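You operate a simulated robot arm through the tools that you are given. There is no shell and no other tool.

You run a simulated robot arm. Do the job below in one go: nothing can be reset, and whatever is moved stays where it is left.

TASK
Fit, grease and test the tall orange cap in the blue holder.
Fine: latch it, pump two shots of grease, hold the test button till the lamp lights, in that order.

Only the result counts: the job must be done as asked and must still hold three seconds after the hand-in. Knocking over, shifting, dropping, spilling or breaking anything else fails it. A push-on lid holds only when it is set on centred and level and pressed home; a screw cap is set on level and turned clockwise until tight.

THE ROBOT
A 7-joint arm with a two-finger parallel gripper, fixed in place. Base frame: the origin is at the foot of the arm, x ahead of it, y to its left, z up; the work surface is at about z = 0.8. Readings come in m, degrees, newtons and seconds.
With the tool pointing down near the work surface it reaches from about 0.3 to 0.7 m from the base axis. Its first joint turns from -66.0 to 66.0 degrees. Payload 1.57 kg.
The tool frame sits at the grasp point between the pads (the TCP): z along the fingers, y along the line on which they close. The tips reach 0.03 m beyond it. Largest opening 0.11 m; finger width 0.024, thickness 0.012; the body of the gripper, 0.048 by 0.112 m, starts 0.078 m behind the TCP.
Orientation is that of the tool frame in the base frame, as a unit quaternion [x, y, z, w]. With the fingers straight down and closing along the base's y, the tool's x points along the base's -x, its y along +y and its z along -z.

THE INTERFACE
- The arm moves only by the tool drive_tool. Its argument "motion" is a list that holds one entry, the list of rows, each a list of 7 numbers: the turn, a rotation vector about the base's x, y, z in rad, then the shift along the base's x, y, z in m, then the closure, from 0 (fully open) to 1 (shut). In form: [[[wx, wy, wz, tx, ty, tz, grip], ...]]. A call has 1 to 20 rows; each row is the pose to reach, as a shift and turn from the pose commanded when the call began. Each row takes 0.2 s and may step no farther than 0.05 m and 8.6 degrees from the row before; otherwise, or with a gripper value out of range, the whole call is refused. Where a pose cannot be reached the arm comes as near as it can. A force on the tool above 90 N (or 10 N above the force at the start of the call, whichever is more), or a blocked arm, ends the call early, and 0.2 s more pass. The fingers move at their own pace (about 0.108 m/s each) and stop on an object; they squeeze with about 25 N. The grip force told is the motor's: it shows also when the fingers shut on nothing. Time passes only in rows, and 0.2 s behind the last, so rows that repeat a pose let the fingers close. The reply holds the time, the measured pose of the TCP, the force on the tool along the base axes, the opening and the grip force, in the units named above and with some noise, with the torque about the TCP (base axes, N m) and any sound that the robot's microphone picked up, and new pictures: "views" is both (left out), scene, wrist or none.
- Cameras (640 x 400 px; columns grow to the right, rows downward): "scene" is fixed at [0.1721, -0.407, 1.392]; the picture's right is [0.65, -0.76, 0.00], its down [-0.52, -0.44, -0.73] and it looks along [0.56, 0.47, -0.68] (base axes); focal length 290 px, centre (320, 200). "wrist" rides on the gripper at [0.07, 0.016, -0.141] in the tool frame; the picture's right is [-0.23, 0.97, 0.00], its down [-0.86, -0.20, -0.48] and it looks along [-0.47, -0.11, 0.88] (tool axes); focal length 222 px, centre (320, 200). There is no depth. A picture from a camera that has moved, and an enlarged one, comes with that camera's place and axes in the base frame and with its lens.
- inspect(camera, box): a new picture of the part [left, top, right, bottom] of that camera's present view, enlarged. It takes no simulated time.
- hand_in(): hands the job in; it is judged then, once.

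Places have to be worked out from the pictures, the camera data and where the tool is seen. Open the gripper and draw the arm clear of the work before you hand the job in, unless the task says otherwise.

The tools are called after "Emit:" by a JSON object that holds its "method" and its "body". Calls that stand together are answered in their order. drive_tool: Moves the arm, as the interface text tells. Its arguments: {"type":"object","properties":{"motion":{"type":"array","items":{"type":"array","items":{"type":"array","items":{"type":"number"}}}},"views":{"type":"string","enum":["both","scene","wrist","none"]}},"required":["motion"]} The other tools are called the same way: inspect (camera, box) takes an enlarged picture of a part of a camera's view; hand_in () hands the job in.

At the start:

```text
time: 0.0
position: [0.4716, -0.1234, 1.1138]
tcp_rot: [0.0, 1.0, 0.0, 0.0]
wrist_force: [0.8, 0.1, -0.9]
moment: [0.0, 0.01, 0.01]
gripper_width: 0.11
grasp_force: 0.0
```

scene: 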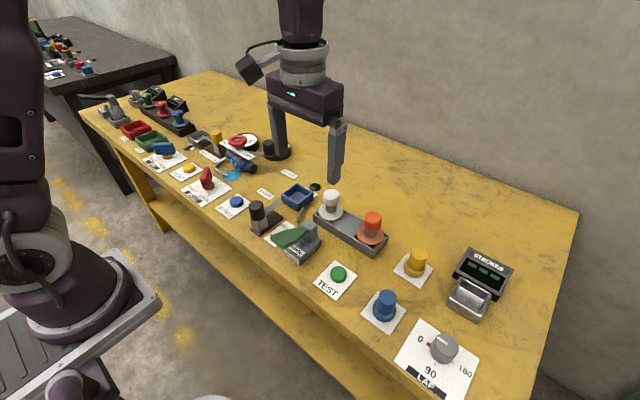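
wrist: 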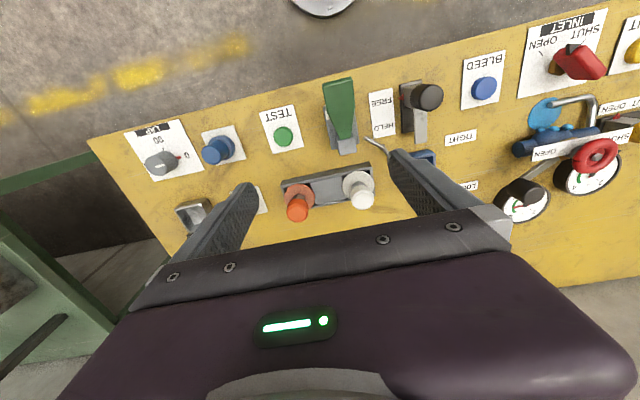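

I'll look closely at the scene first to identify the cap, holder, grease pump, test button and lamp.

Emit:
{"method": "inspect", "body": {"camera": "scene", "box": [240, 170, 400, 270]}}

Emit:
{"method": "inspect", "body": {"camera": "scene", "box": [120, 110, 280, 210]}}

Emit:
{"method": "inspect", "body": {"camera": "scene", "box": [300, 230, 540, 400]}}

Emit:
{"method": "inspect", "body": {"camera": "scene", "box": [70, 70, 230, 170]}}

Emit:
{"method": "inspect", "body": {"camera": "wrist", "box": [240, 60, 480, 220]}}

Emit:
{"method": "inspect", "body": {"camera": "wrist", "box": [440, 20, 640, 220]}}

```text
4.00 times, centred on (320, 220) of scene
camera zoom: at [0.1721, -0.407, 1.392], right [0.65, -0.76, 0.0], down [-0.52, -0.44, -0.73], along [0.56, 0.47, -0.68], focal length 1159 px, centre (320, 120)
```

zoom: 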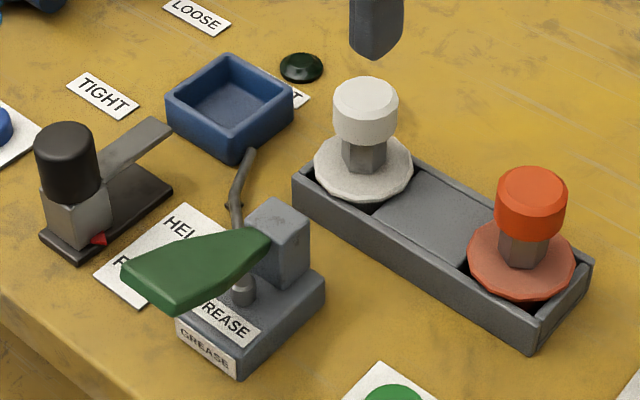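

```text
4.00 times, centred on (200, 160) of scene
camera zoom: at [0.1721, -0.407, 1.392], right [0.65, -0.76, 0.0], down [-0.52, -0.44, -0.73], along [0.56, 0.47, -0.68], focal length 1159 px, centre (800, 360)
```

zoom: 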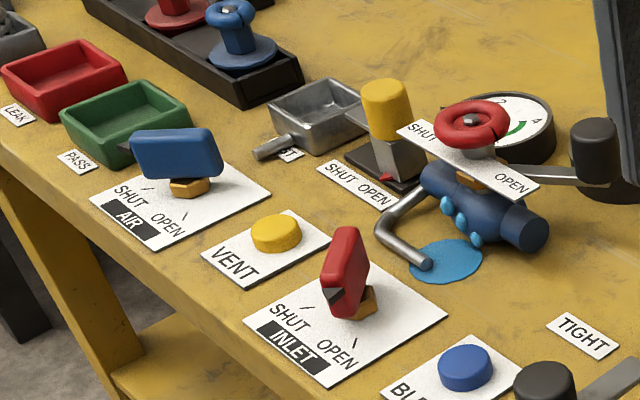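

```text
2.35 times, centred on (420, 315) of scene
camera zoom: at [0.1721, -0.407, 1.392], right [0.65, -0.76, 0.0], down [-0.52, -0.44, -0.73], along [0.56, 0.47, -0.68], focal length 682 px, centre (85, -71)
```

zoom: 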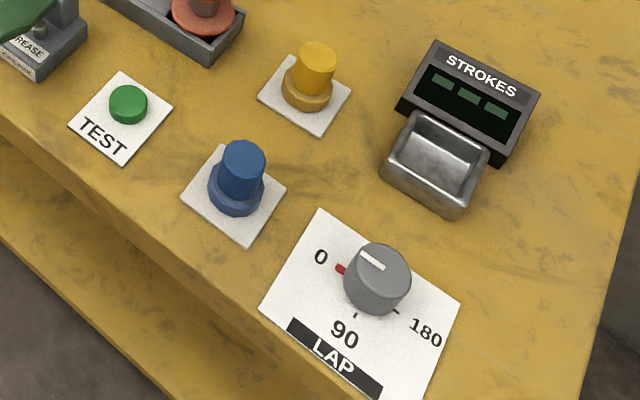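

```text
4.00 times, centred on (150, 120) of scene
camera zoom: at [0.1721, -0.407, 1.392], right [0.65, -0.76, 0.0], down [-0.52, -0.44, -0.73], along [0.56, 0.47, -0.68], focal length 1159 px, centre (1000, 520)
```

zoom: 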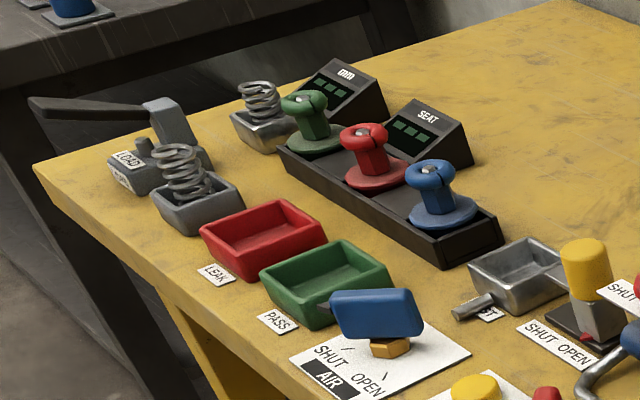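

```text
2.50 times, centred on (360, 140) of wrist
camera zoom: at [0.4012, -0.1067, 1.2553], right [0.23, 0.97, 0.0], down [0.86, -0.2, 0.48], along [0.47, -0.11, -0.88], focal length 555 px, centre (220, 350)
```

zoom: 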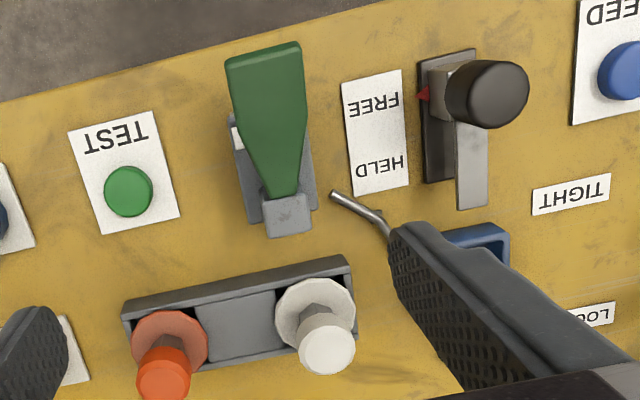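

```text
2.00 times, centred on (540, 120) of wrist
camera zoom: at [0.4012, -0.1067, 1.2553], right [0.23, 0.97, 0.0], down [0.86, -0.2, 0.48], along [0.47, -0.11, -0.88], focal length 444 px, centre (-120, 360)
```

zoom: 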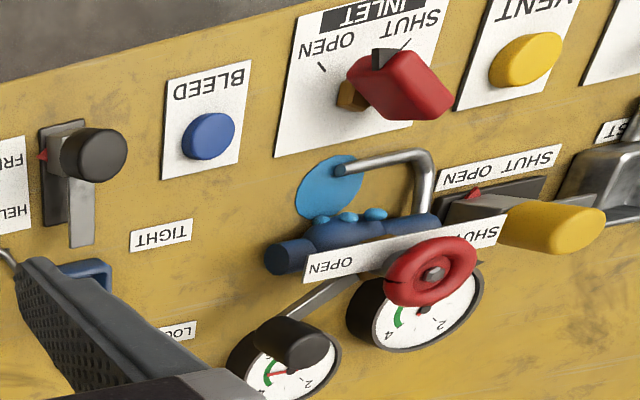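

The orange cap sits in the grey rack near (0.62, -0.20). The blue tray near (0.62, 0.06) is the likely holder, with the FREE/HELD slide, grease pump, TEST button and dark lamp around it. I'll move the hand sideways at this height to look into the tray.

Emit:
{"method": "drive_tool", "body": {"motion": [[[0, 0, 0, 0, 0.05, 0, 0], [0, 0, 0, 0, 0.1, 0, 0], [0, 0, 0, 0, 0.14, 0, 0], [0, 0, 0, 0, 0.17, 0, 0]]], "views": "both"}}

```text
time: 1.0
position: [0.4709, 0.0459, 1.114]
tcp_rot: [0.0, 1.0, 0.0, 0.0]
wrist_force: [0.7, -0.1, -0.7]
moment: [0.01, 0.01, 0.0]
gripper_width: 0.1099
grasp_force: 0.1
camera wrist: at [0.4008, 0.0632, 1.2555], right [0.23, 0.97, 0.0], down [0.85, -0.2, 0.48], along [0.47, -0.11, -0.88], focal length 222 px, centre (320, 200)
```

scene: 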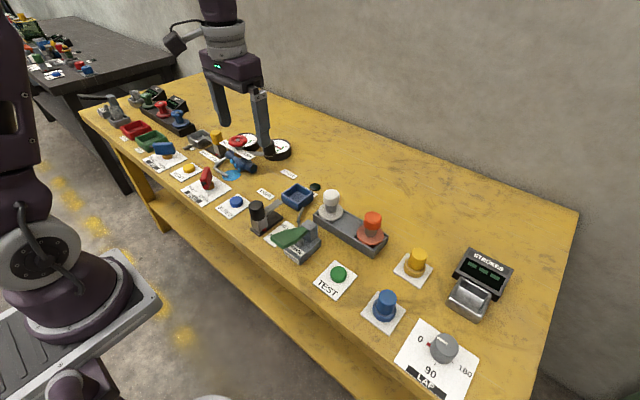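
wrist: 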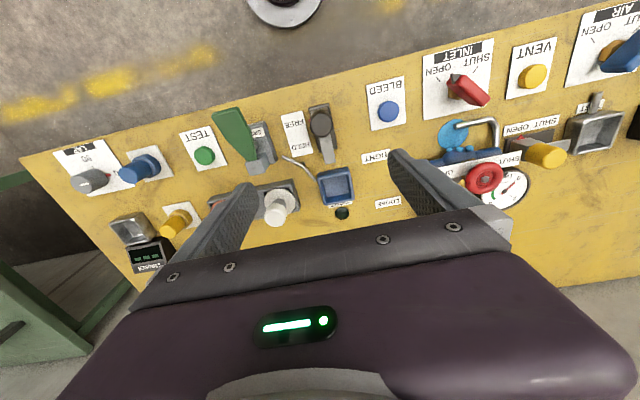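

Emit:
{"method": "inspect", "body": {"camera": "wrist", "box": [260, 100, 420, 230]}}

Emit:
{"method": "inspect", "body": {"camera": "scene", "box": [240, 165, 340, 230]}}

Emit:
{"method": "inspect", "body": {"camera": "scene", "box": [300, 180, 400, 260]}}

Emit:
{"method": "inspect", "body": {"camera": "scene", "box": [210, 120, 310, 200]}}

```text
3.08 times, centred on (340, 165) of wrist
camera zoom: at [0.4008, 0.0632, 1.2555], right [0.23, 0.97, 0.0], down [0.85, -0.2, 0.48], along [0.47, -0.11, -0.88], focal length 684 px, centre (258, 308)
```

zoom: 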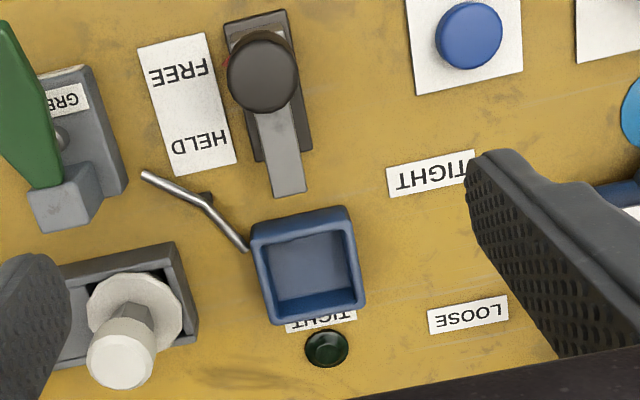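

```text
6.15 times, centred on (290, 198) of scene
camera zoom: at [0.1721, -0.407, 1.392], right [0.65, -0.76, 0.0], down [-0.52, -0.44, -0.73], along [0.56, 0.47, -0.68], focal length 1783 px, centre (505, 215)
```

zoom: 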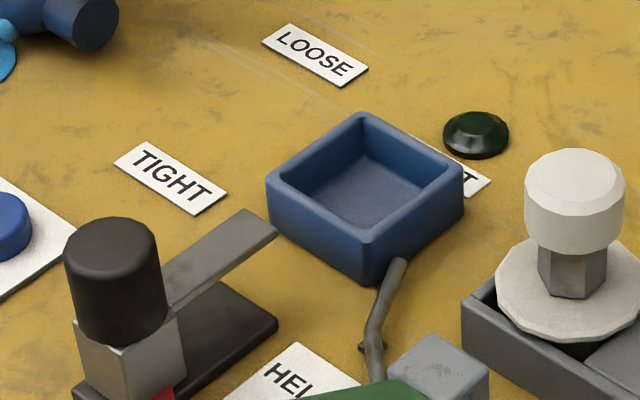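

```text
5.00 times, centred on (350, 220) of scene
camera zoom: at [0.1721, -0.407, 1.392], right [0.65, -0.76, 0.0], down [-0.52, -0.44, -0.73], along [0.56, 0.47, -0.68], focal length 1448 px, centre (170, 100)
```

zoom: 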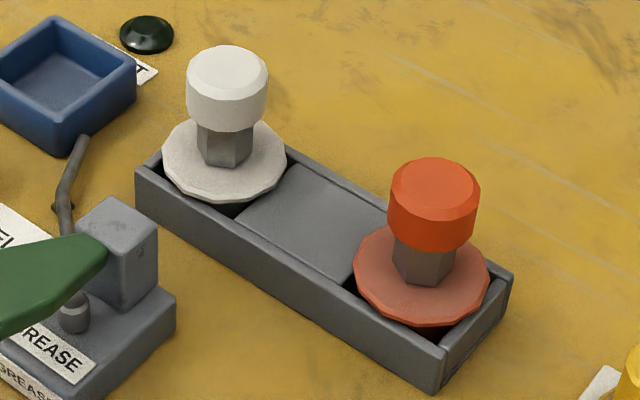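

```text
5.00 times, centred on (260, 160) of scene
camera zoom: at [0.1721, -0.407, 1.392], right [0.65, -0.76, 0.0], down [-0.52, -0.44, -0.73], along [0.56, 0.47, -0.68], focal length 1448 px, centre (620, 400)
```

zoom: 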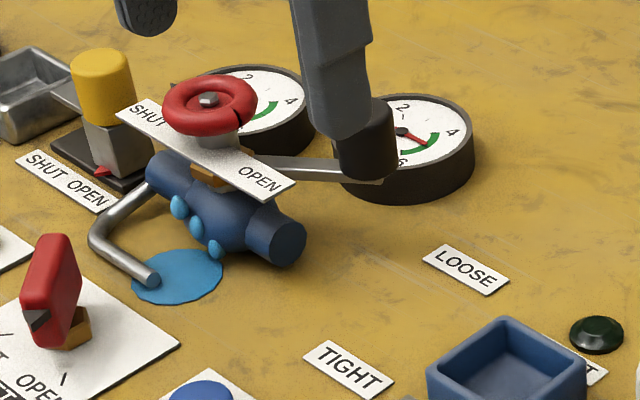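

The tray interior is empty, the slide's red pointer is at FREE, and its flat bolt points at the tray. I'll go lower and back for a closer view of the orange cap in its rack.

Emit:
{"method": "drive_tool", "body": {"motion": [[[0, 0, 0, -0.01, -0.045, -0.015, 0], [0, 0, 0, -0.02, -0.09, -0.03, 0], [0, 0, 0, -0.03, -0.13, -0.05, 0], [0, 0, 0, -0.04, -0.17, -0.065, 0], [0, 0, 0, -0.05, -0.2, -0.085, 0]]], "views": "wrist"}}

Emit:
{"method": "inspect", "body": {"camera": "wrist", "box": [220, 120, 420, 260]}}

```text
time: 2.2
position: [0.4191, -0.1545, 1.0277]
tcp_rot: [0.0, 1.0, 0.0, 0.0]
wrist_force: [-0.7, 0.5, 0.4]
moment: [-0.03, -0.01, 0.02]
gripper_width: 0.1101
grasp_force: 0.1
camera wrist: at [0.3488, -0.1376, 1.1695], right [0.23, 0.97, 0.0], down [0.86, -0.2, 0.48], along [0.47, -0.11, -0.88], focal length 222 px, centre (320, 200)
```

wrist: 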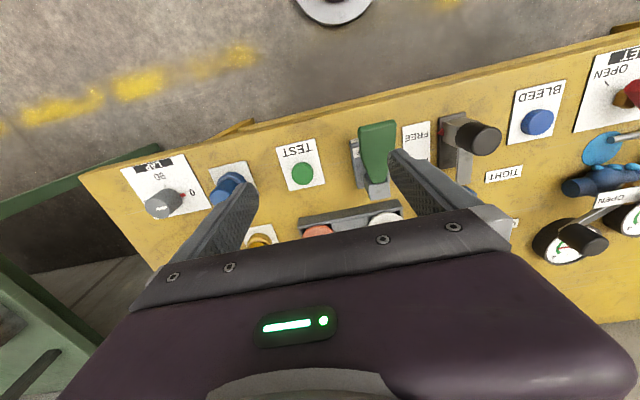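

```text
2.86 times, centred on (320, 190) of wrist
camera zoom: at [0.3488, -0.1376, 1.1695], right [0.23, 0.97, 0.0], down [0.86, -0.2, 0.48], along [0.47, -0.11, -0.88], focal length 635 px, centre (320, 229)
```

zoom: 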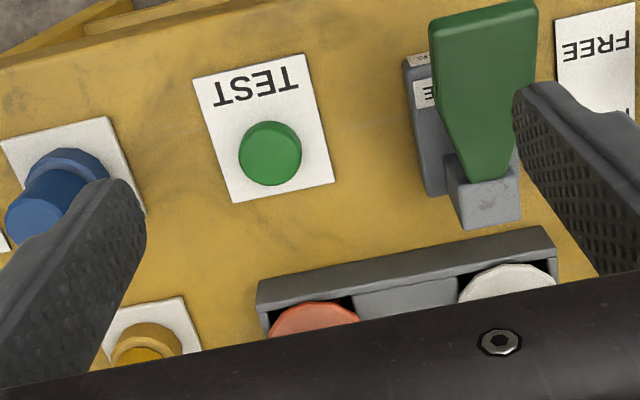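

The hand blocks the rack from here, so I'll move forward so the rack sits between the fingertips in the picture.

Emit:
{"method": "drive_tool", "body": {"motion": [[[0, 0, 0, 0.04, -0.01, 0, 0], [0, 0, 0, 0.08, -0.02, 0, 0], [0, 0, 0, 0.12, -0.03, 0, 0], [0, 0, 0, 0.15, -0.03, 0, 0]]], "views": "wrist"}}

Emit:
{"method": "inspect", "body": {"camera": "wrist", "box": [220, 100, 420, 240]}}

```text
time: 3.2
position: [0.5692, -0.1866, 1.0298]
tcp_rot: [0.0, 1.0, -0.001, 0.0]
wrist_force: [0.0, 0.0, 0.2]
moment: [0.01, 0.02, 0.01]
gripper_width: 0.1095
grasp_force: 0.2
camera wrist: at [0.4988, -0.1692, 1.1707], right [0.23, 0.97, 0.0], down [0.86, -0.2, 0.48], along [0.47, -0.11, -0.88], focal length 222 px, centre (320, 200)
```

wrist: 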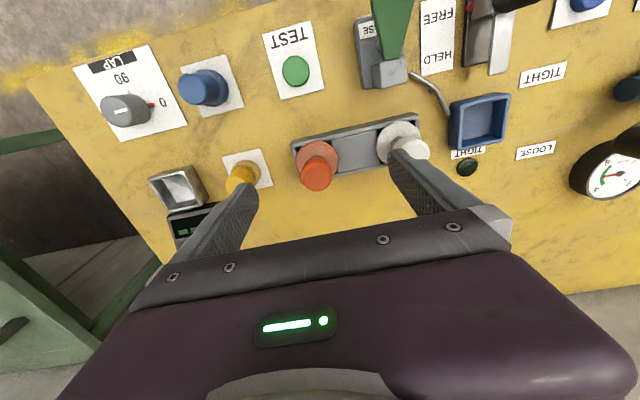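

```text
2.86 times, centred on (320, 170) of wrist
camera zoom: at [0.4988, -0.1692, 1.1707], right [0.23, 0.97, 0.0], down [0.86, -0.2, 0.48], along [0.47, -0.11, -0.88], focal length 635 px, centre (320, 286)
```

zoom: 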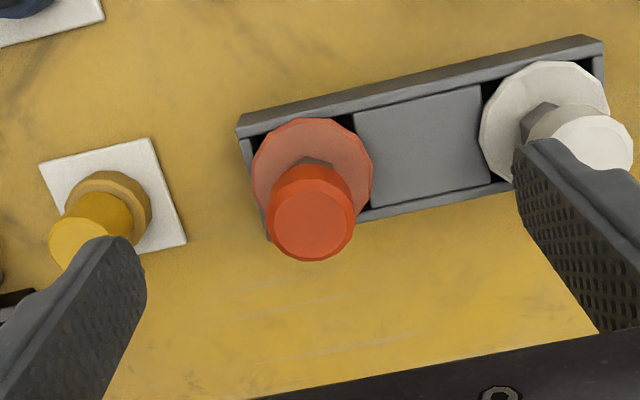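

The cap's head is about 0.043 m across and centred near (0.614, -0.20), with its top near z = 0.889. I'll measure the tray, slide, pump and button from this view.

Emit:
{"method": "inspect", "body": {"camera": "wrist", "box": [400, 60, 560, 190]}}

Emit:
{"method": "inspect", "body": {"camera": "wrist", "box": [340, 0, 560, 110]}}

Emit:
{"method": "inspect", "body": {"camera": "scene", "box": [270, 170, 350, 220]}}

Emit:
{"method": "inspect", "body": {"camera": "scene", "box": [330, 200, 410, 265]}}

```text
3.08 times, centred on (480, 125) of wrist
camera zoom: at [0.4988, -0.1692, 1.1707], right [0.23, 0.97, 0.0], down [0.86, -0.2, 0.48], along [0.47, -0.11, -0.88], focal length 684 px, centre (-172, 431)
```

zoom: 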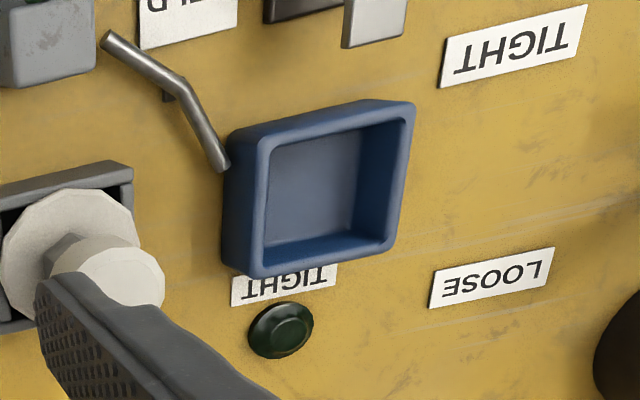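

```text
2.91 times, centred on (450, 55) of wrist
camera zoom: at [0.4988, -0.1692, 1.1707], right [0.23, 0.97, 0.0], down [0.86, -0.2, 0.48], along [0.47, -0.11, -0.88], focal length 646 px, centre (-58, 622)
```

zoom: 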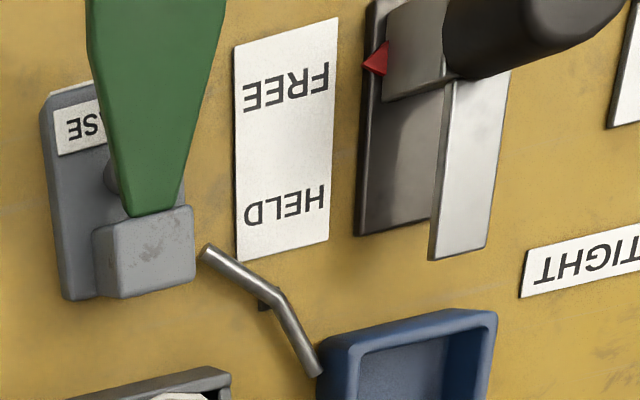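

```text
8.00 times, centred on (310, 195) of scene
camera zoom: at [0.1721, -0.407, 1.392], right [0.65, -0.76, 0.0], down [-0.52, -0.44, -0.73], along [0.56, 0.47, -0.68], focal length 2317 px, centre (400, 240)
```

zoom: 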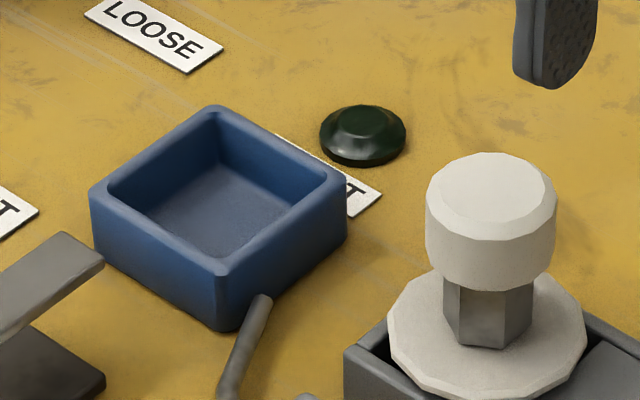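

```text
6.15 times, centred on (370, 232) of scene
camera zoom: at [0.1721, -0.407, 1.392], right [0.65, -0.76, 0.0], down [-0.52, -0.44, -0.73], along [0.56, 0.47, -0.68], focal length 1783 px, centre (12, 0)
```

zoom: 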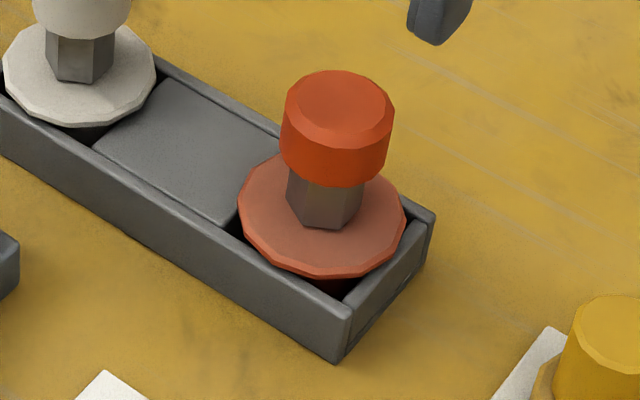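

Triangulating from both cameras puts the cap axis at about (0.605, -0.200). Its head spans z 0.882–0.905 and the tray centre is at about (0.609, 0.051). I'll hover above the cap and check the alignment in the wrist picture.

Emit:
{"method": "drive_tool", "body": {"motion": [[[0, 0, 0, 0.02, -0.007, -0.015, 0], [0, 0, 0, 0.037, -0.0135, -0.03, 0], [0, 0, 0, 0.037, -0.0135, -0.03, 0]]], "views": "both"}}

Emit:
{"method": "inspect", "body": {"camera": "wrist", "box": [220, 90, 420, 230]}}

Emit:
{"method": "inspect", "body": {"camera": "scene", "box": [310, 160, 430, 260]}}

```text
time: 4.0
position: [0.608, -0.1994, 0.9985]
tcp_rot: [0.0, 1.0, 0.0, -0.001]
wrist_force: [-0.3, 0.0, 0.3]
moment: [-0.02, -0.01, 0.03]
gripper_width: 0.1098
grasp_force: 0.1
camera wrist: at [0.5367, -0.1821, 1.14], right [0.23, 0.97, 0.0], down [0.86, -0.2, 0.48], along [0.47, -0.11, -0.88], focal length 222 px, centre (320, 200)
```

scene: 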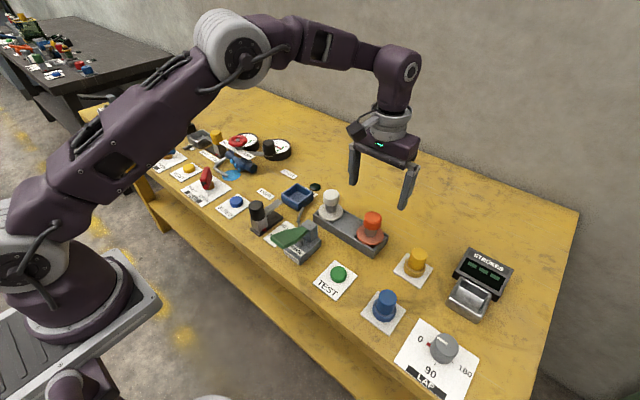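
wrist: 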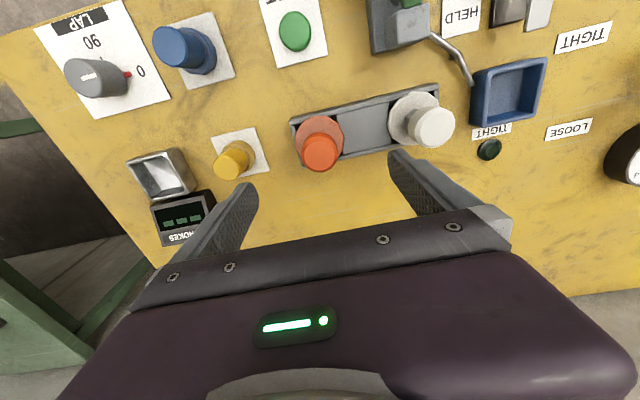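

```text
2.86 times, centred on (320, 160) of wrist
camera zoom: at [0.5367, -0.1821, 1.14], right [0.23, 0.97, 0.0], down [0.86, -0.2, 0.48], along [0.47, -0.11, -0.88], focal length 635 px, centre (320, 314)
```

zoom: 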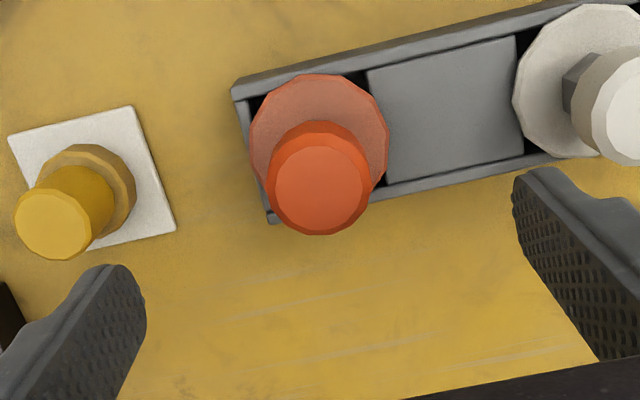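

```text
4.00 times, centred on (370, 210) of scene
camera zoom: at [0.1721, -0.407, 1.392], right [0.65, -0.76, 0.0], down [-0.52, -0.44, -0.73], along [0.56, 0.47, -0.68], focal length 1159 px, centre (120, 160)
```

zoom: 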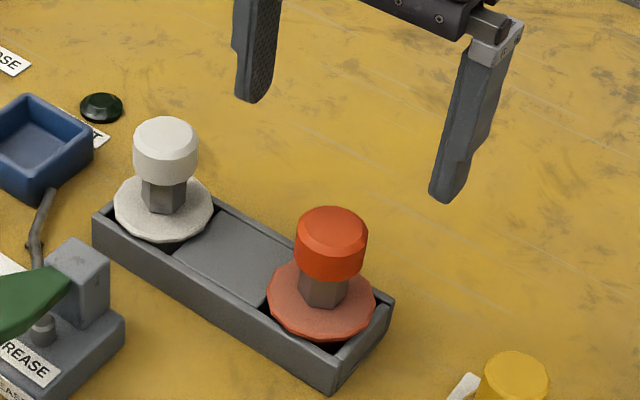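

The cap's head and flange both line up under the TCP, so its axis is at about (0.608, -0.1995). I'll go straight down until the pads are level with the head, with the tips well above the flange.

Emit:
{"method": "drive_tool", "body": {"motion": [[[0, 0, 0, 0, 0, -0.04, 0], [0, 0, 0, 0, 0, -0.08, 0], [0, 0, 0, 0, 0, -0.105, 0], [0, 0, 0, 0, 0, -0.105, 0]]], "views": "both"}}

Emit:
{"method": "inspect", "body": {"camera": "wrist", "box": [220, 90, 420, 250]}}

Emit:
{"method": "inspect", "body": {"camera": "scene", "box": [310, 160, 430, 260]}}

```text
time: 5.0
position: [0.6069, -0.1966, 0.8943]
tcp_rot: [0.0, 1.0, 0.0, 0.0]
wrist_force: [-0.4, 1.6, 0.4]
moment: [0.01, -0.04, 0.02]
gripper_width: 0.1103
grasp_force: 0.1
camera wrist: at [0.5372, -0.1799, 1.0348], right [0.23, 0.97, 0.0], down [0.86, -0.2, 0.48], along [0.47, -0.11, -0.88], focal length 222 px, centre (320, 200)
```

scene: 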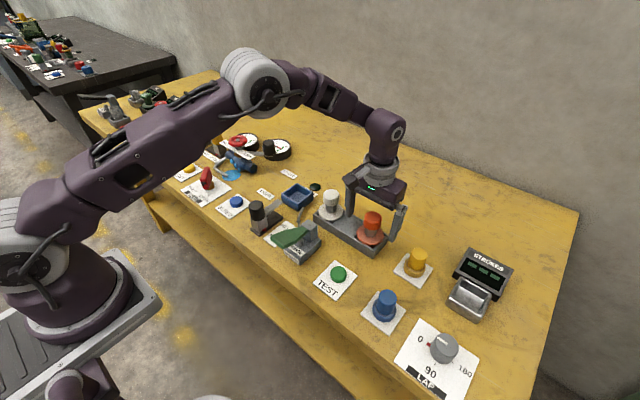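
wrist: 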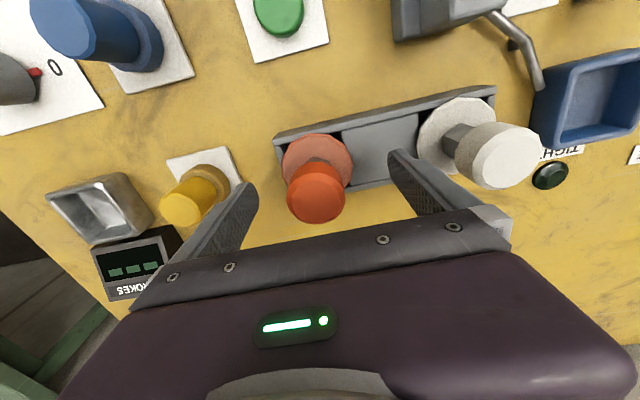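

```text
2.50 times, centred on (320, 170) of wrist
camera zoom: at [0.5372, -0.1799, 1.0348], right [0.23, 0.97, 0.0], down [0.86, -0.2, 0.48], along [0.47, -0.11, -0.88], focal length 555 px, centre (320, 275)
```

zoom: 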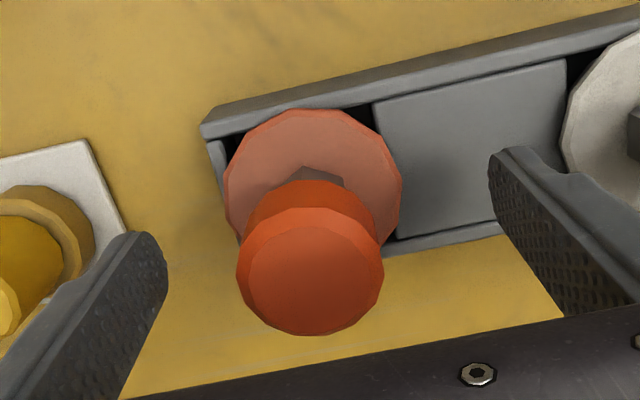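

```text
4.00 times, centred on (370, 210) of scene
camera zoom: at [0.1721, -0.407, 1.392], right [0.65, -0.76, 0.0], down [-0.52, -0.44, -0.73], along [0.56, 0.47, -0.68], focal length 1159 px, centre (120, 160)
```

zoom: 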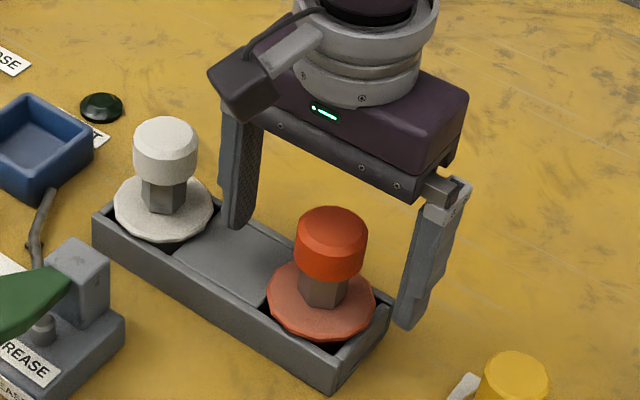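

The head is about 2 mm to the -y side and 1 mm to the -x side of the TCP. I'll correct that and close on the head.

Emit:
{"method": "drive_tool", "body": {"motion": [[[0, 0, 0, -0.001, -0.002, -0.001, 0], [0, 0, 0, -0.001, -0.002, -0.001, 0.4], [0, 0, 0, -0.001, -0.002, -0.001, 1], [0, 0, 0, -0.001, -0.002, -0.001, 1], [0, 0, 0, -0.001, -0.002, -0.001, 1]]], "views": "both"}}

Emit:
{"method": "inspect", "body": {"camera": "wrist", "box": [220, 90, 420, 250]}}

Emit:
{"method": "inspect", "body": {"camera": "scene", "box": [310, 160, 430, 260]}}

```text
time: 6.2
position: [0.6068, -0.1997, 0.8914]
tcp_rot: [0.0, 1.0, 0.0, 0.001]
wrist_force: [0.0, -1.9, 0.9]
moment: [-0.08, -0.03, -0.03]
gripper_width: 0.0416
grasp_force: 25.0
camera wrist: at [0.5365, -0.182, 1.0338], right [0.23, 0.97, 0.0], down [0.85, -0.2, 0.48], along [0.47, -0.11, -0.88], focal length 222 px, centre (320, 200)
```

scene: 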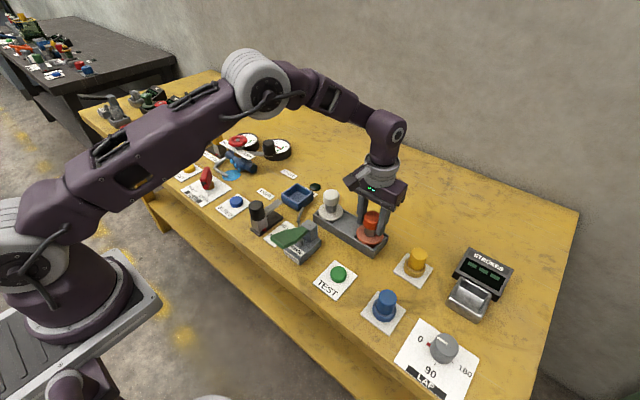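
wrist: 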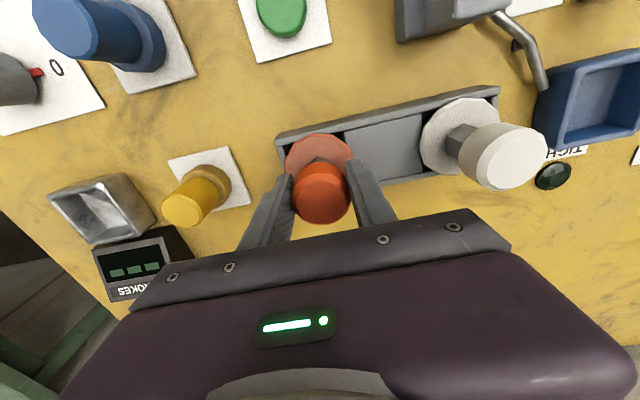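

```text
2.50 times, centred on (320, 170) of wrist
camera zoom: at [0.5365, -0.182, 1.0338], right [0.23, 0.97, 0.0], down [0.85, -0.2, 0.48], along [0.47, -0.11, -0.88], focal length 555 px, centre (320, 275)
```

zoom: 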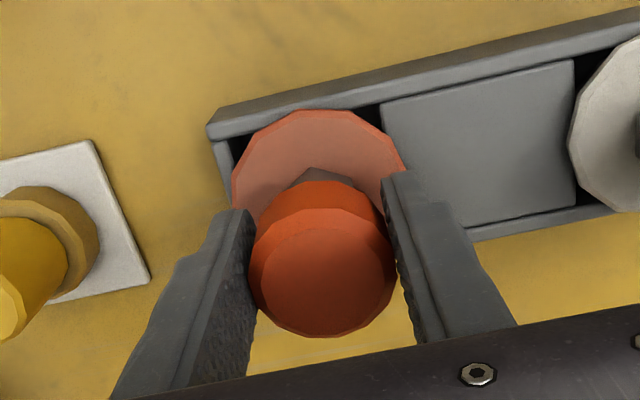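

```text
4.00 times, centred on (370, 210) of scene
camera zoom: at [0.1721, -0.4071, 1.3919], right [0.65, -0.76, 0.0], down [-0.52, -0.44, -0.73], along [0.56, 0.47, -0.68], focal length 1159 px, centre (120, 160)
```

zoom: 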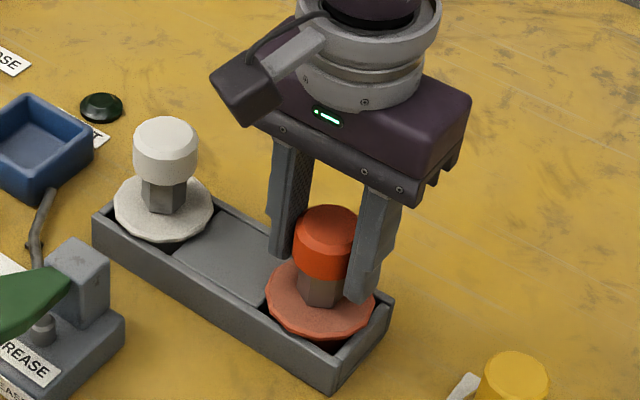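

The head is held firmly at 0.0416 m with 25 N. I'll lift straight up slowly out of the rack and check that it hangs level.

Emit:
{"method": "drive_tool", "body": {"motion": [[[0, 0, 0, 0, 0, 0.015, 1], [0, 0, 0, 0, 0, 0.03, 1], [0, 0, 0, 0, 0, 0.05, 1], [0, 0, 0, 0, 0, 0.08, 1], [0, 0, 0, 0, 0, 0.11, 1], [0, 0, 0, 0, 0, 0.11, 1]]], "views": "both"}}

Emit:
{"method": "inspect", "body": {"camera": "wrist", "box": [220, 90, 420, 250]}}

Emit:
{"method": "inspect", "body": {"camera": "scene", "box": [310, 130, 430, 260]}}

```text
time: 7.6
position: [0.6094, -0.1988, 1.0032]
tcp_rot: [0.0, 1.0, 0.0, 0.0]
wrist_force: [-0.1, 0.6, -4.8]
moment: [0.0, -0.01, -0.01]
gripper_width: 0.041
grasp_force: 24.6
camera wrist: at [0.5391, -0.1826, 1.1445], right [0.23, 0.97, 0.0], down [0.86, -0.2, 0.48], along [0.47, -0.11, -0.88], focal length 222 px, centre (320, 200)
```

scene: 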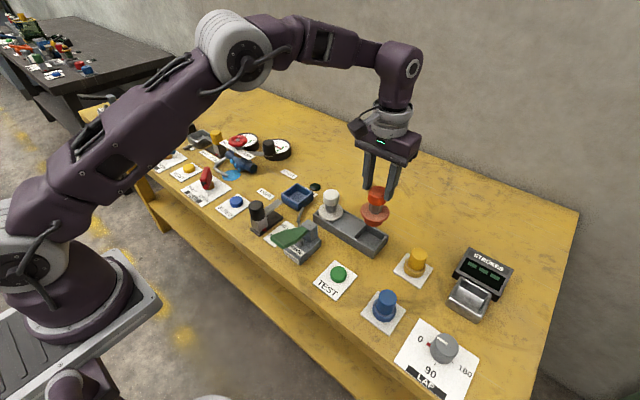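
wrist: 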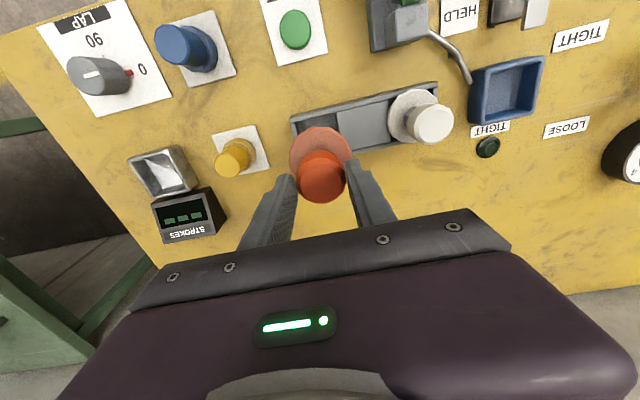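

```text
2.50 times, centred on (320, 170) of wrist
camera zoom: at [0.5391, -0.1826, 1.1445], right [0.23, 0.97, 0.0], down [0.86, -0.2, 0.48], along [0.47, -0.11, -0.88], focal length 555 px, centre (320, 275)
```

zoom: 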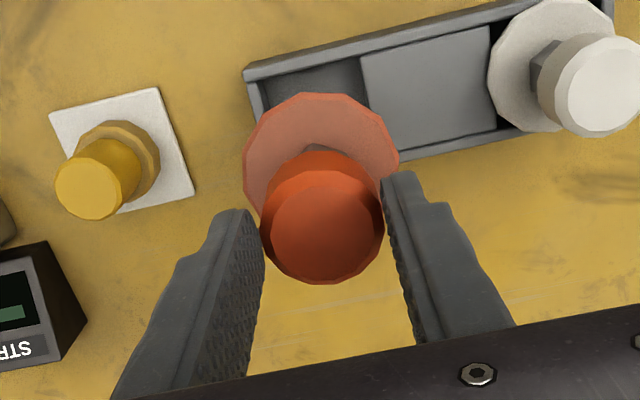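

```text
3.08 times, centred on (370, 195) of scene
camera zoom: at [0.1722, -0.407, 1.3919], right [0.65, -0.76, 0.0], down [-0.52, -0.44, -0.73], along [0.56, 0.47, -0.68], focal length 891 px, centre (166, 215)
```

zoom: 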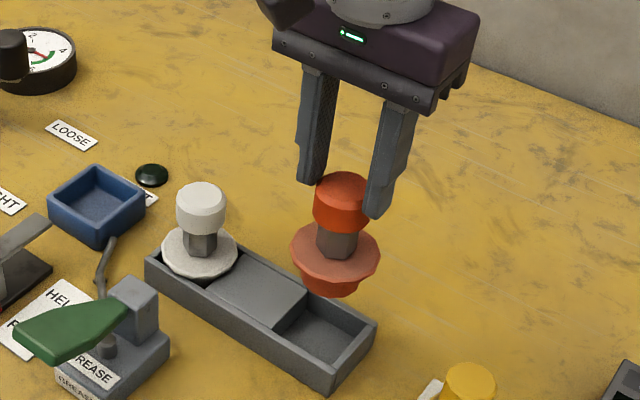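

The head sits about 3 cm lower in the fingers than before, so the cap slipped and only the fingertips hold it. It is still right above its pocket, so I'll lower it straight back into the rack at once and re-grip deeper.

Emit:
{"method": "drive_tool", "body": {"motion": [[[0, 0, 0, 0, 0, -0.04, 1], [0, 0, 0, 0, 0, -0.075, 1], [0, 0, 0, 0, 0, -0.08, 1]]], "views": "both"}}

Emit:
{"method": "inspect", "body": {"camera": "wrist", "box": [220, 90, 420, 250]}}

Emit:
{"method": "inspect", "body": {"camera": "scene", "box": [310, 150, 430, 270]}}

```text
time: 8.4
position: [0.6103, -0.1997, 0.9245]
tcp_rot: [0.0, 1.0, -0.001, 0.002]
wrist_force: [-1.6, 0.0, 15.4]
moment: [0.11, 0.43, 0.02]
gripper_width: 0.0413
grasp_force: 24.9
camera wrist: at [0.5394, -0.1826, 1.0658], right [0.23, 0.97, 0.0], down [0.85, -0.2, 0.48], along [0.47, -0.11, -0.88], focal length 222 px, centre (320, 200)
```

scene: 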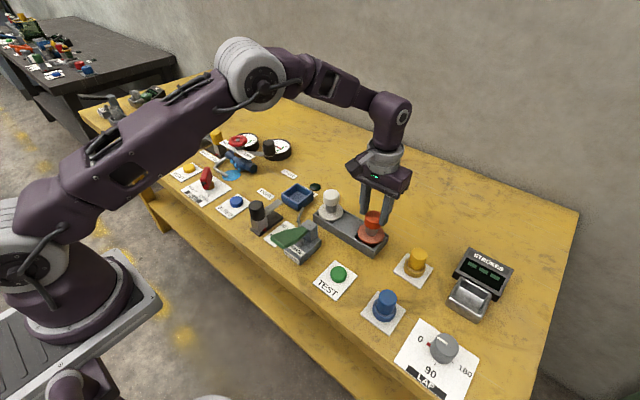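
wrist: 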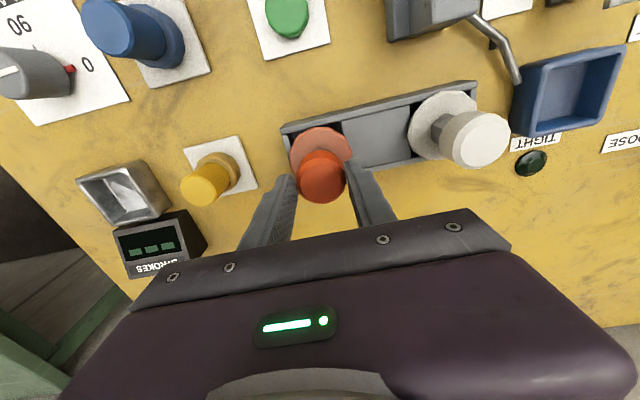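

```text
2.50 times, centred on (320, 170) of wrist
camera zoom: at [0.5394, -0.1826, 1.0658], right [0.23, 0.97, 0.0], down [0.85, -0.2, 0.48], along [0.47, -0.11, -0.88], focal length 555 px, centre (320, 275)
```

zoom: 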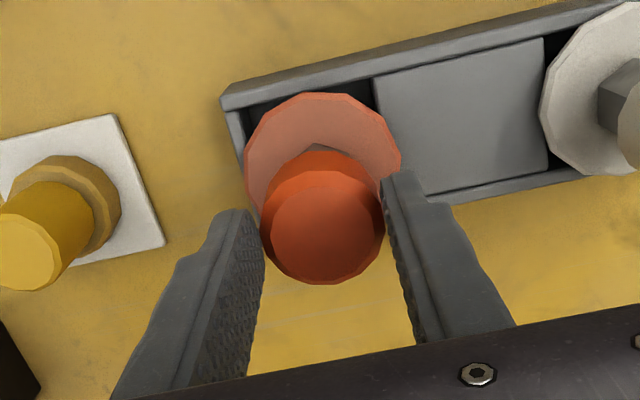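

```text
3.33 times, centred on (370, 210) of scene
camera zoom: at [0.1718, -0.4069, 1.392], right [0.65, -0.76, 0.0], down [-0.52, -0.44, -0.73], along [0.56, 0.47, -0.68], focal length 966 px, centre (153, 167)
```

zoom: 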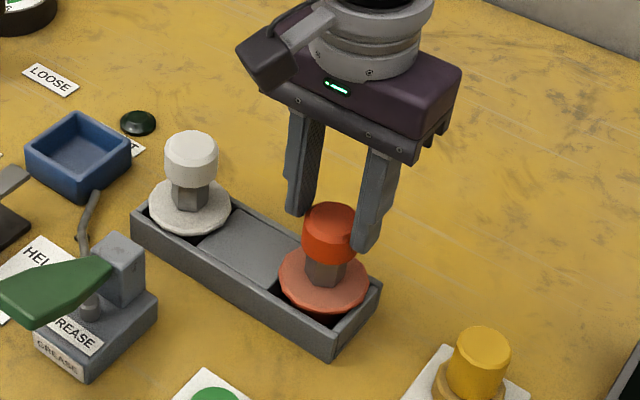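

The grip didn't creep further, and the 15 N upward force shows the cap is back in its pocket. The slip came from the pocket holding the plug during the first part of the lift. I'll ease off, open, go about 1 cm deeper than the first grip and close again.

Emit:
{"method": "drive_tool", "body": {"motion": [[[0, 0, 0, 0, 0, 0.003, 1], [0, 0, 0, 0, 0, 0.003, 0.3], [0, 0, 0, 0, 0, 0.003, 0.3], [0, 0, 0, 0, 0, -0.02, 0.3], [0, 0, 0, 0, 0, -0.04, 0.3], [0, 0, 0, 0, 0, -0.041, 0.3]]], "views": "both"}}

Emit:
{"method": "inspect", "body": {"camera": "wrist", "box": [220, 90, 420, 250]}}

Emit:
{"method": "inspect", "body": {"camera": "scene", "box": [310, 150, 430, 270]}}

```text
time: 9.8
position: [0.6085, -0.1998, 0.8828]
tcp_rot: [0.0, 1.0, 0.0, 0.001]
wrist_force: [-0.4, 1.0, 0.5]
moment: [-0.02, 0.02, 0.02]
gripper_width: 0.0769
grasp_force: 0.0
camera wrist: at [0.5379, -0.1823, 1.0233], right [0.23, 0.97, 0.0], down [0.85, -0.2, 0.48], along [0.47, -0.11, -0.88], focal length 222 px, centre (320, 200)
```

scene: 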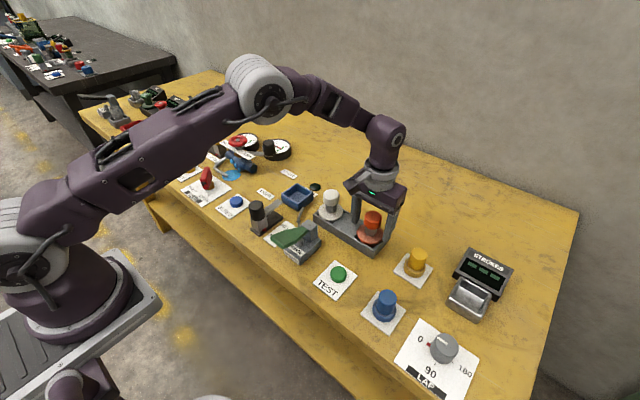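
wrist: 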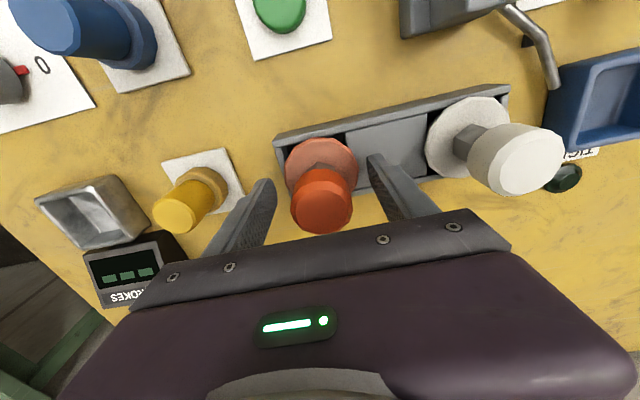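

```text
2.50 times, centred on (320, 170) of wrist
camera zoom: at [0.5379, -0.1823, 1.0233], right [0.23, 0.97, 0.0], down [0.85, -0.2, 0.48], along [0.47, -0.11, -0.88], focal length 555 px, centre (320, 275)
```

zoom: 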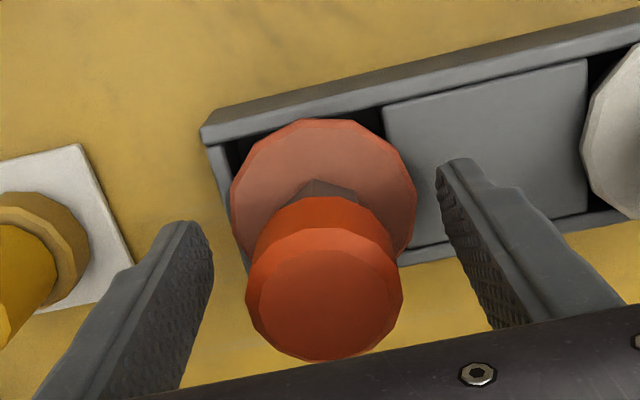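

```text
3.33 times, centred on (370, 210) of scene
camera zoom: at [0.1721, -0.407, 1.392], right [0.65, -0.76, 0.0], down [-0.52, -0.44, -0.73], along [0.56, 0.47, -0.68], focal length 966 px, centre (153, 167)
```

zoom: 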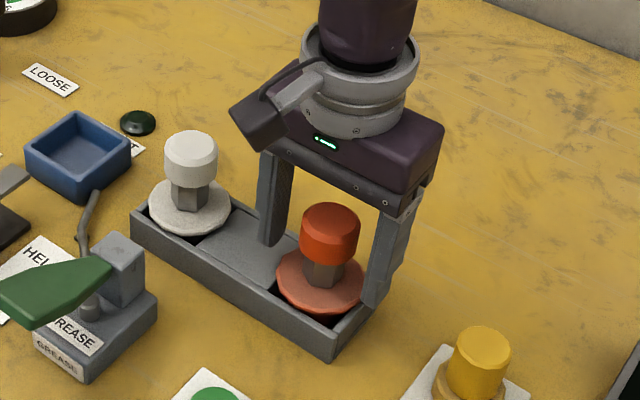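

The cap is upright in its pocket and the tips clear the flange by about 1 cm. I'll close at this deeper grip and lift only a few millimetres to feel the resistance.

Emit:
{"method": "drive_tool", "body": {"motion": [[[0, 0, 0, 0, 0, 0, 1], [0, 0, 0, 0, 0, 0, 1], [0, 0, 0, 0, 0, 0, 1], [0, 0, 0, 0, 0, 0.002, 1], [0, 0, 0, 0, 0, 0.004, 1]]], "views": "wrist"}}

Emit:
{"method": "inspect", "body": {"camera": "wrist", "box": [220, 90, 420, 250]}}

```text
time: 11.0
position: [0.608, -0.1989, 0.8861]
tcp_rot: [0.0, 1.0, -0.001, 0.001]
wrist_force: [0.2, 0.1, -4.6]
moment: [0.0, 0.04, 0.01]
gripper_width: 0.0416
grasp_force: 24.9
camera wrist: at [0.5371, -0.1824, 1.0276], right [0.23, 0.97, 0.0], down [0.86, -0.2, 0.48], along [0.47, -0.11, -0.88], focal length 222 px, centre (320, 200)
```

wrist: 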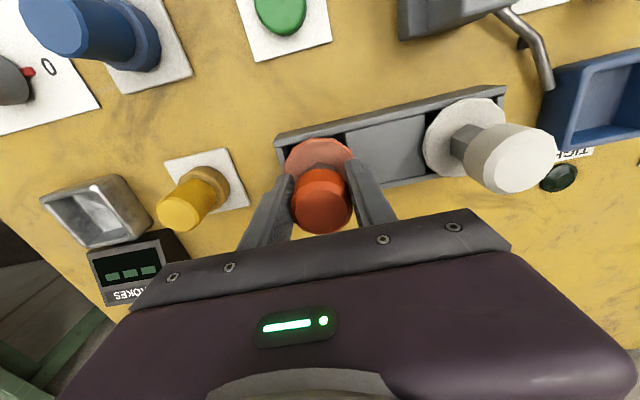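

```text
2.50 times, centred on (320, 170) of wrist
camera zoom: at [0.5371, -0.1824, 1.0276], right [0.23, 0.97, 0.0], down [0.86, -0.2, 0.48], along [0.47, -0.11, -0.88], focal length 555 px, centre (320, 275)
```

zoom: 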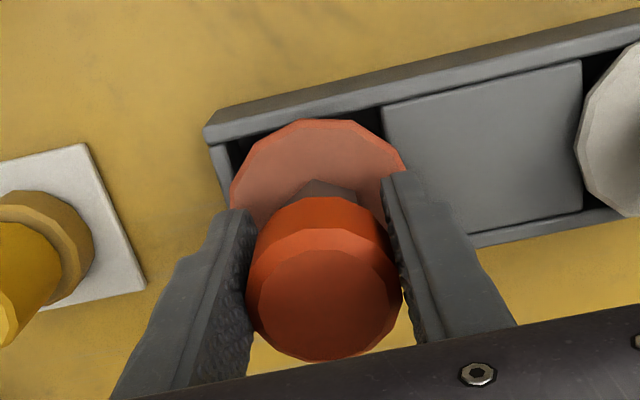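

At 4 mm of lift the reading is already the cap's full weight of about 4.6 N with no slip. I'll continue the lift gently in small steps.

Emit:
{"method": "drive_tool", "body": {"motion": [[[0, 0, 0, 0, 0, 0.003, 1], [0, 0, 0, 0, 0, 0.007, 1], [0, 0, 0, 0, 0, 0.012, 1], [0, 0, 0, 0, 0, 0.017, 1], [0, 0, 0, 0, 0, 0.022, 1]]], "views": "wrist"}}

Emit:
{"method": "inspect", "body": {"camera": "wrist", "box": [220, 90, 420, 250]}}

Emit:
{"method": "inspect", "body": {"camera": "scene", "box": [310, 150, 430, 270]}}

```text
time: 12.2
position: [0.6072, -0.1999, 0.9085]
tcp_rot: [0.0, 1.0, 0.001, 0.0]
wrist_force: [-0.7, -0.1, -5.0]
moment: [-0.02, 0.03, 0.0]
gripper_width: 0.0418
grasp_force: 24.9
camera wrist: at [0.5373, -0.1827, 1.0495], right [0.23, 0.97, 0.0], down [0.86, -0.2, 0.48], along [0.47, -0.11, -0.88], focal length 222 px, centre (320, 200)
```

wrist: 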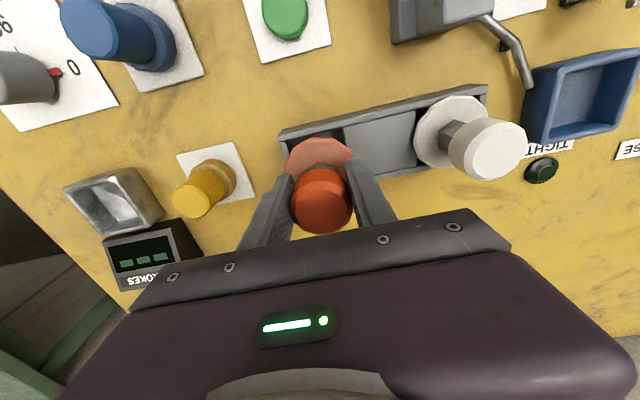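

```text
2.50 times, centred on (320, 170) of wrist
camera zoom: at [0.5373, -0.1827, 1.0495], right [0.23, 0.97, 0.0], down [0.86, -0.2, 0.48], along [0.47, -0.11, -0.88], focal length 555 px, centre (320, 275)
```

zoom: 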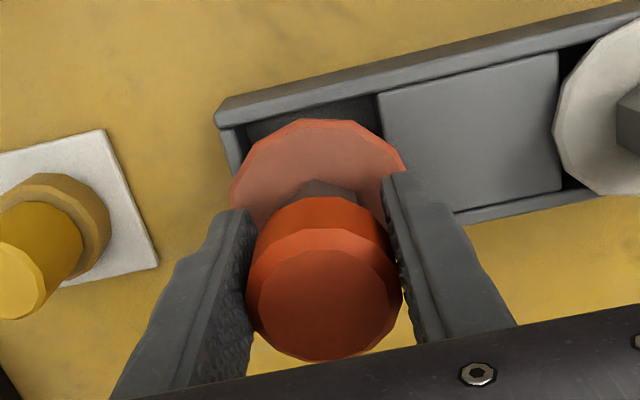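

```text
3.33 times, centred on (370, 210) of scene
camera zoom: at [0.1722, -0.407, 1.3919], right [0.65, -0.76, 0.0], down [-0.52, -0.44, -0.73], along [0.56, 0.47, -0.68], focal length 966 px, centre (153, 167)
```

zoom: 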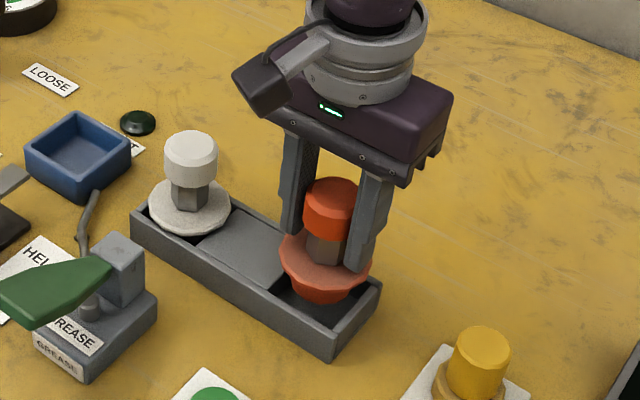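

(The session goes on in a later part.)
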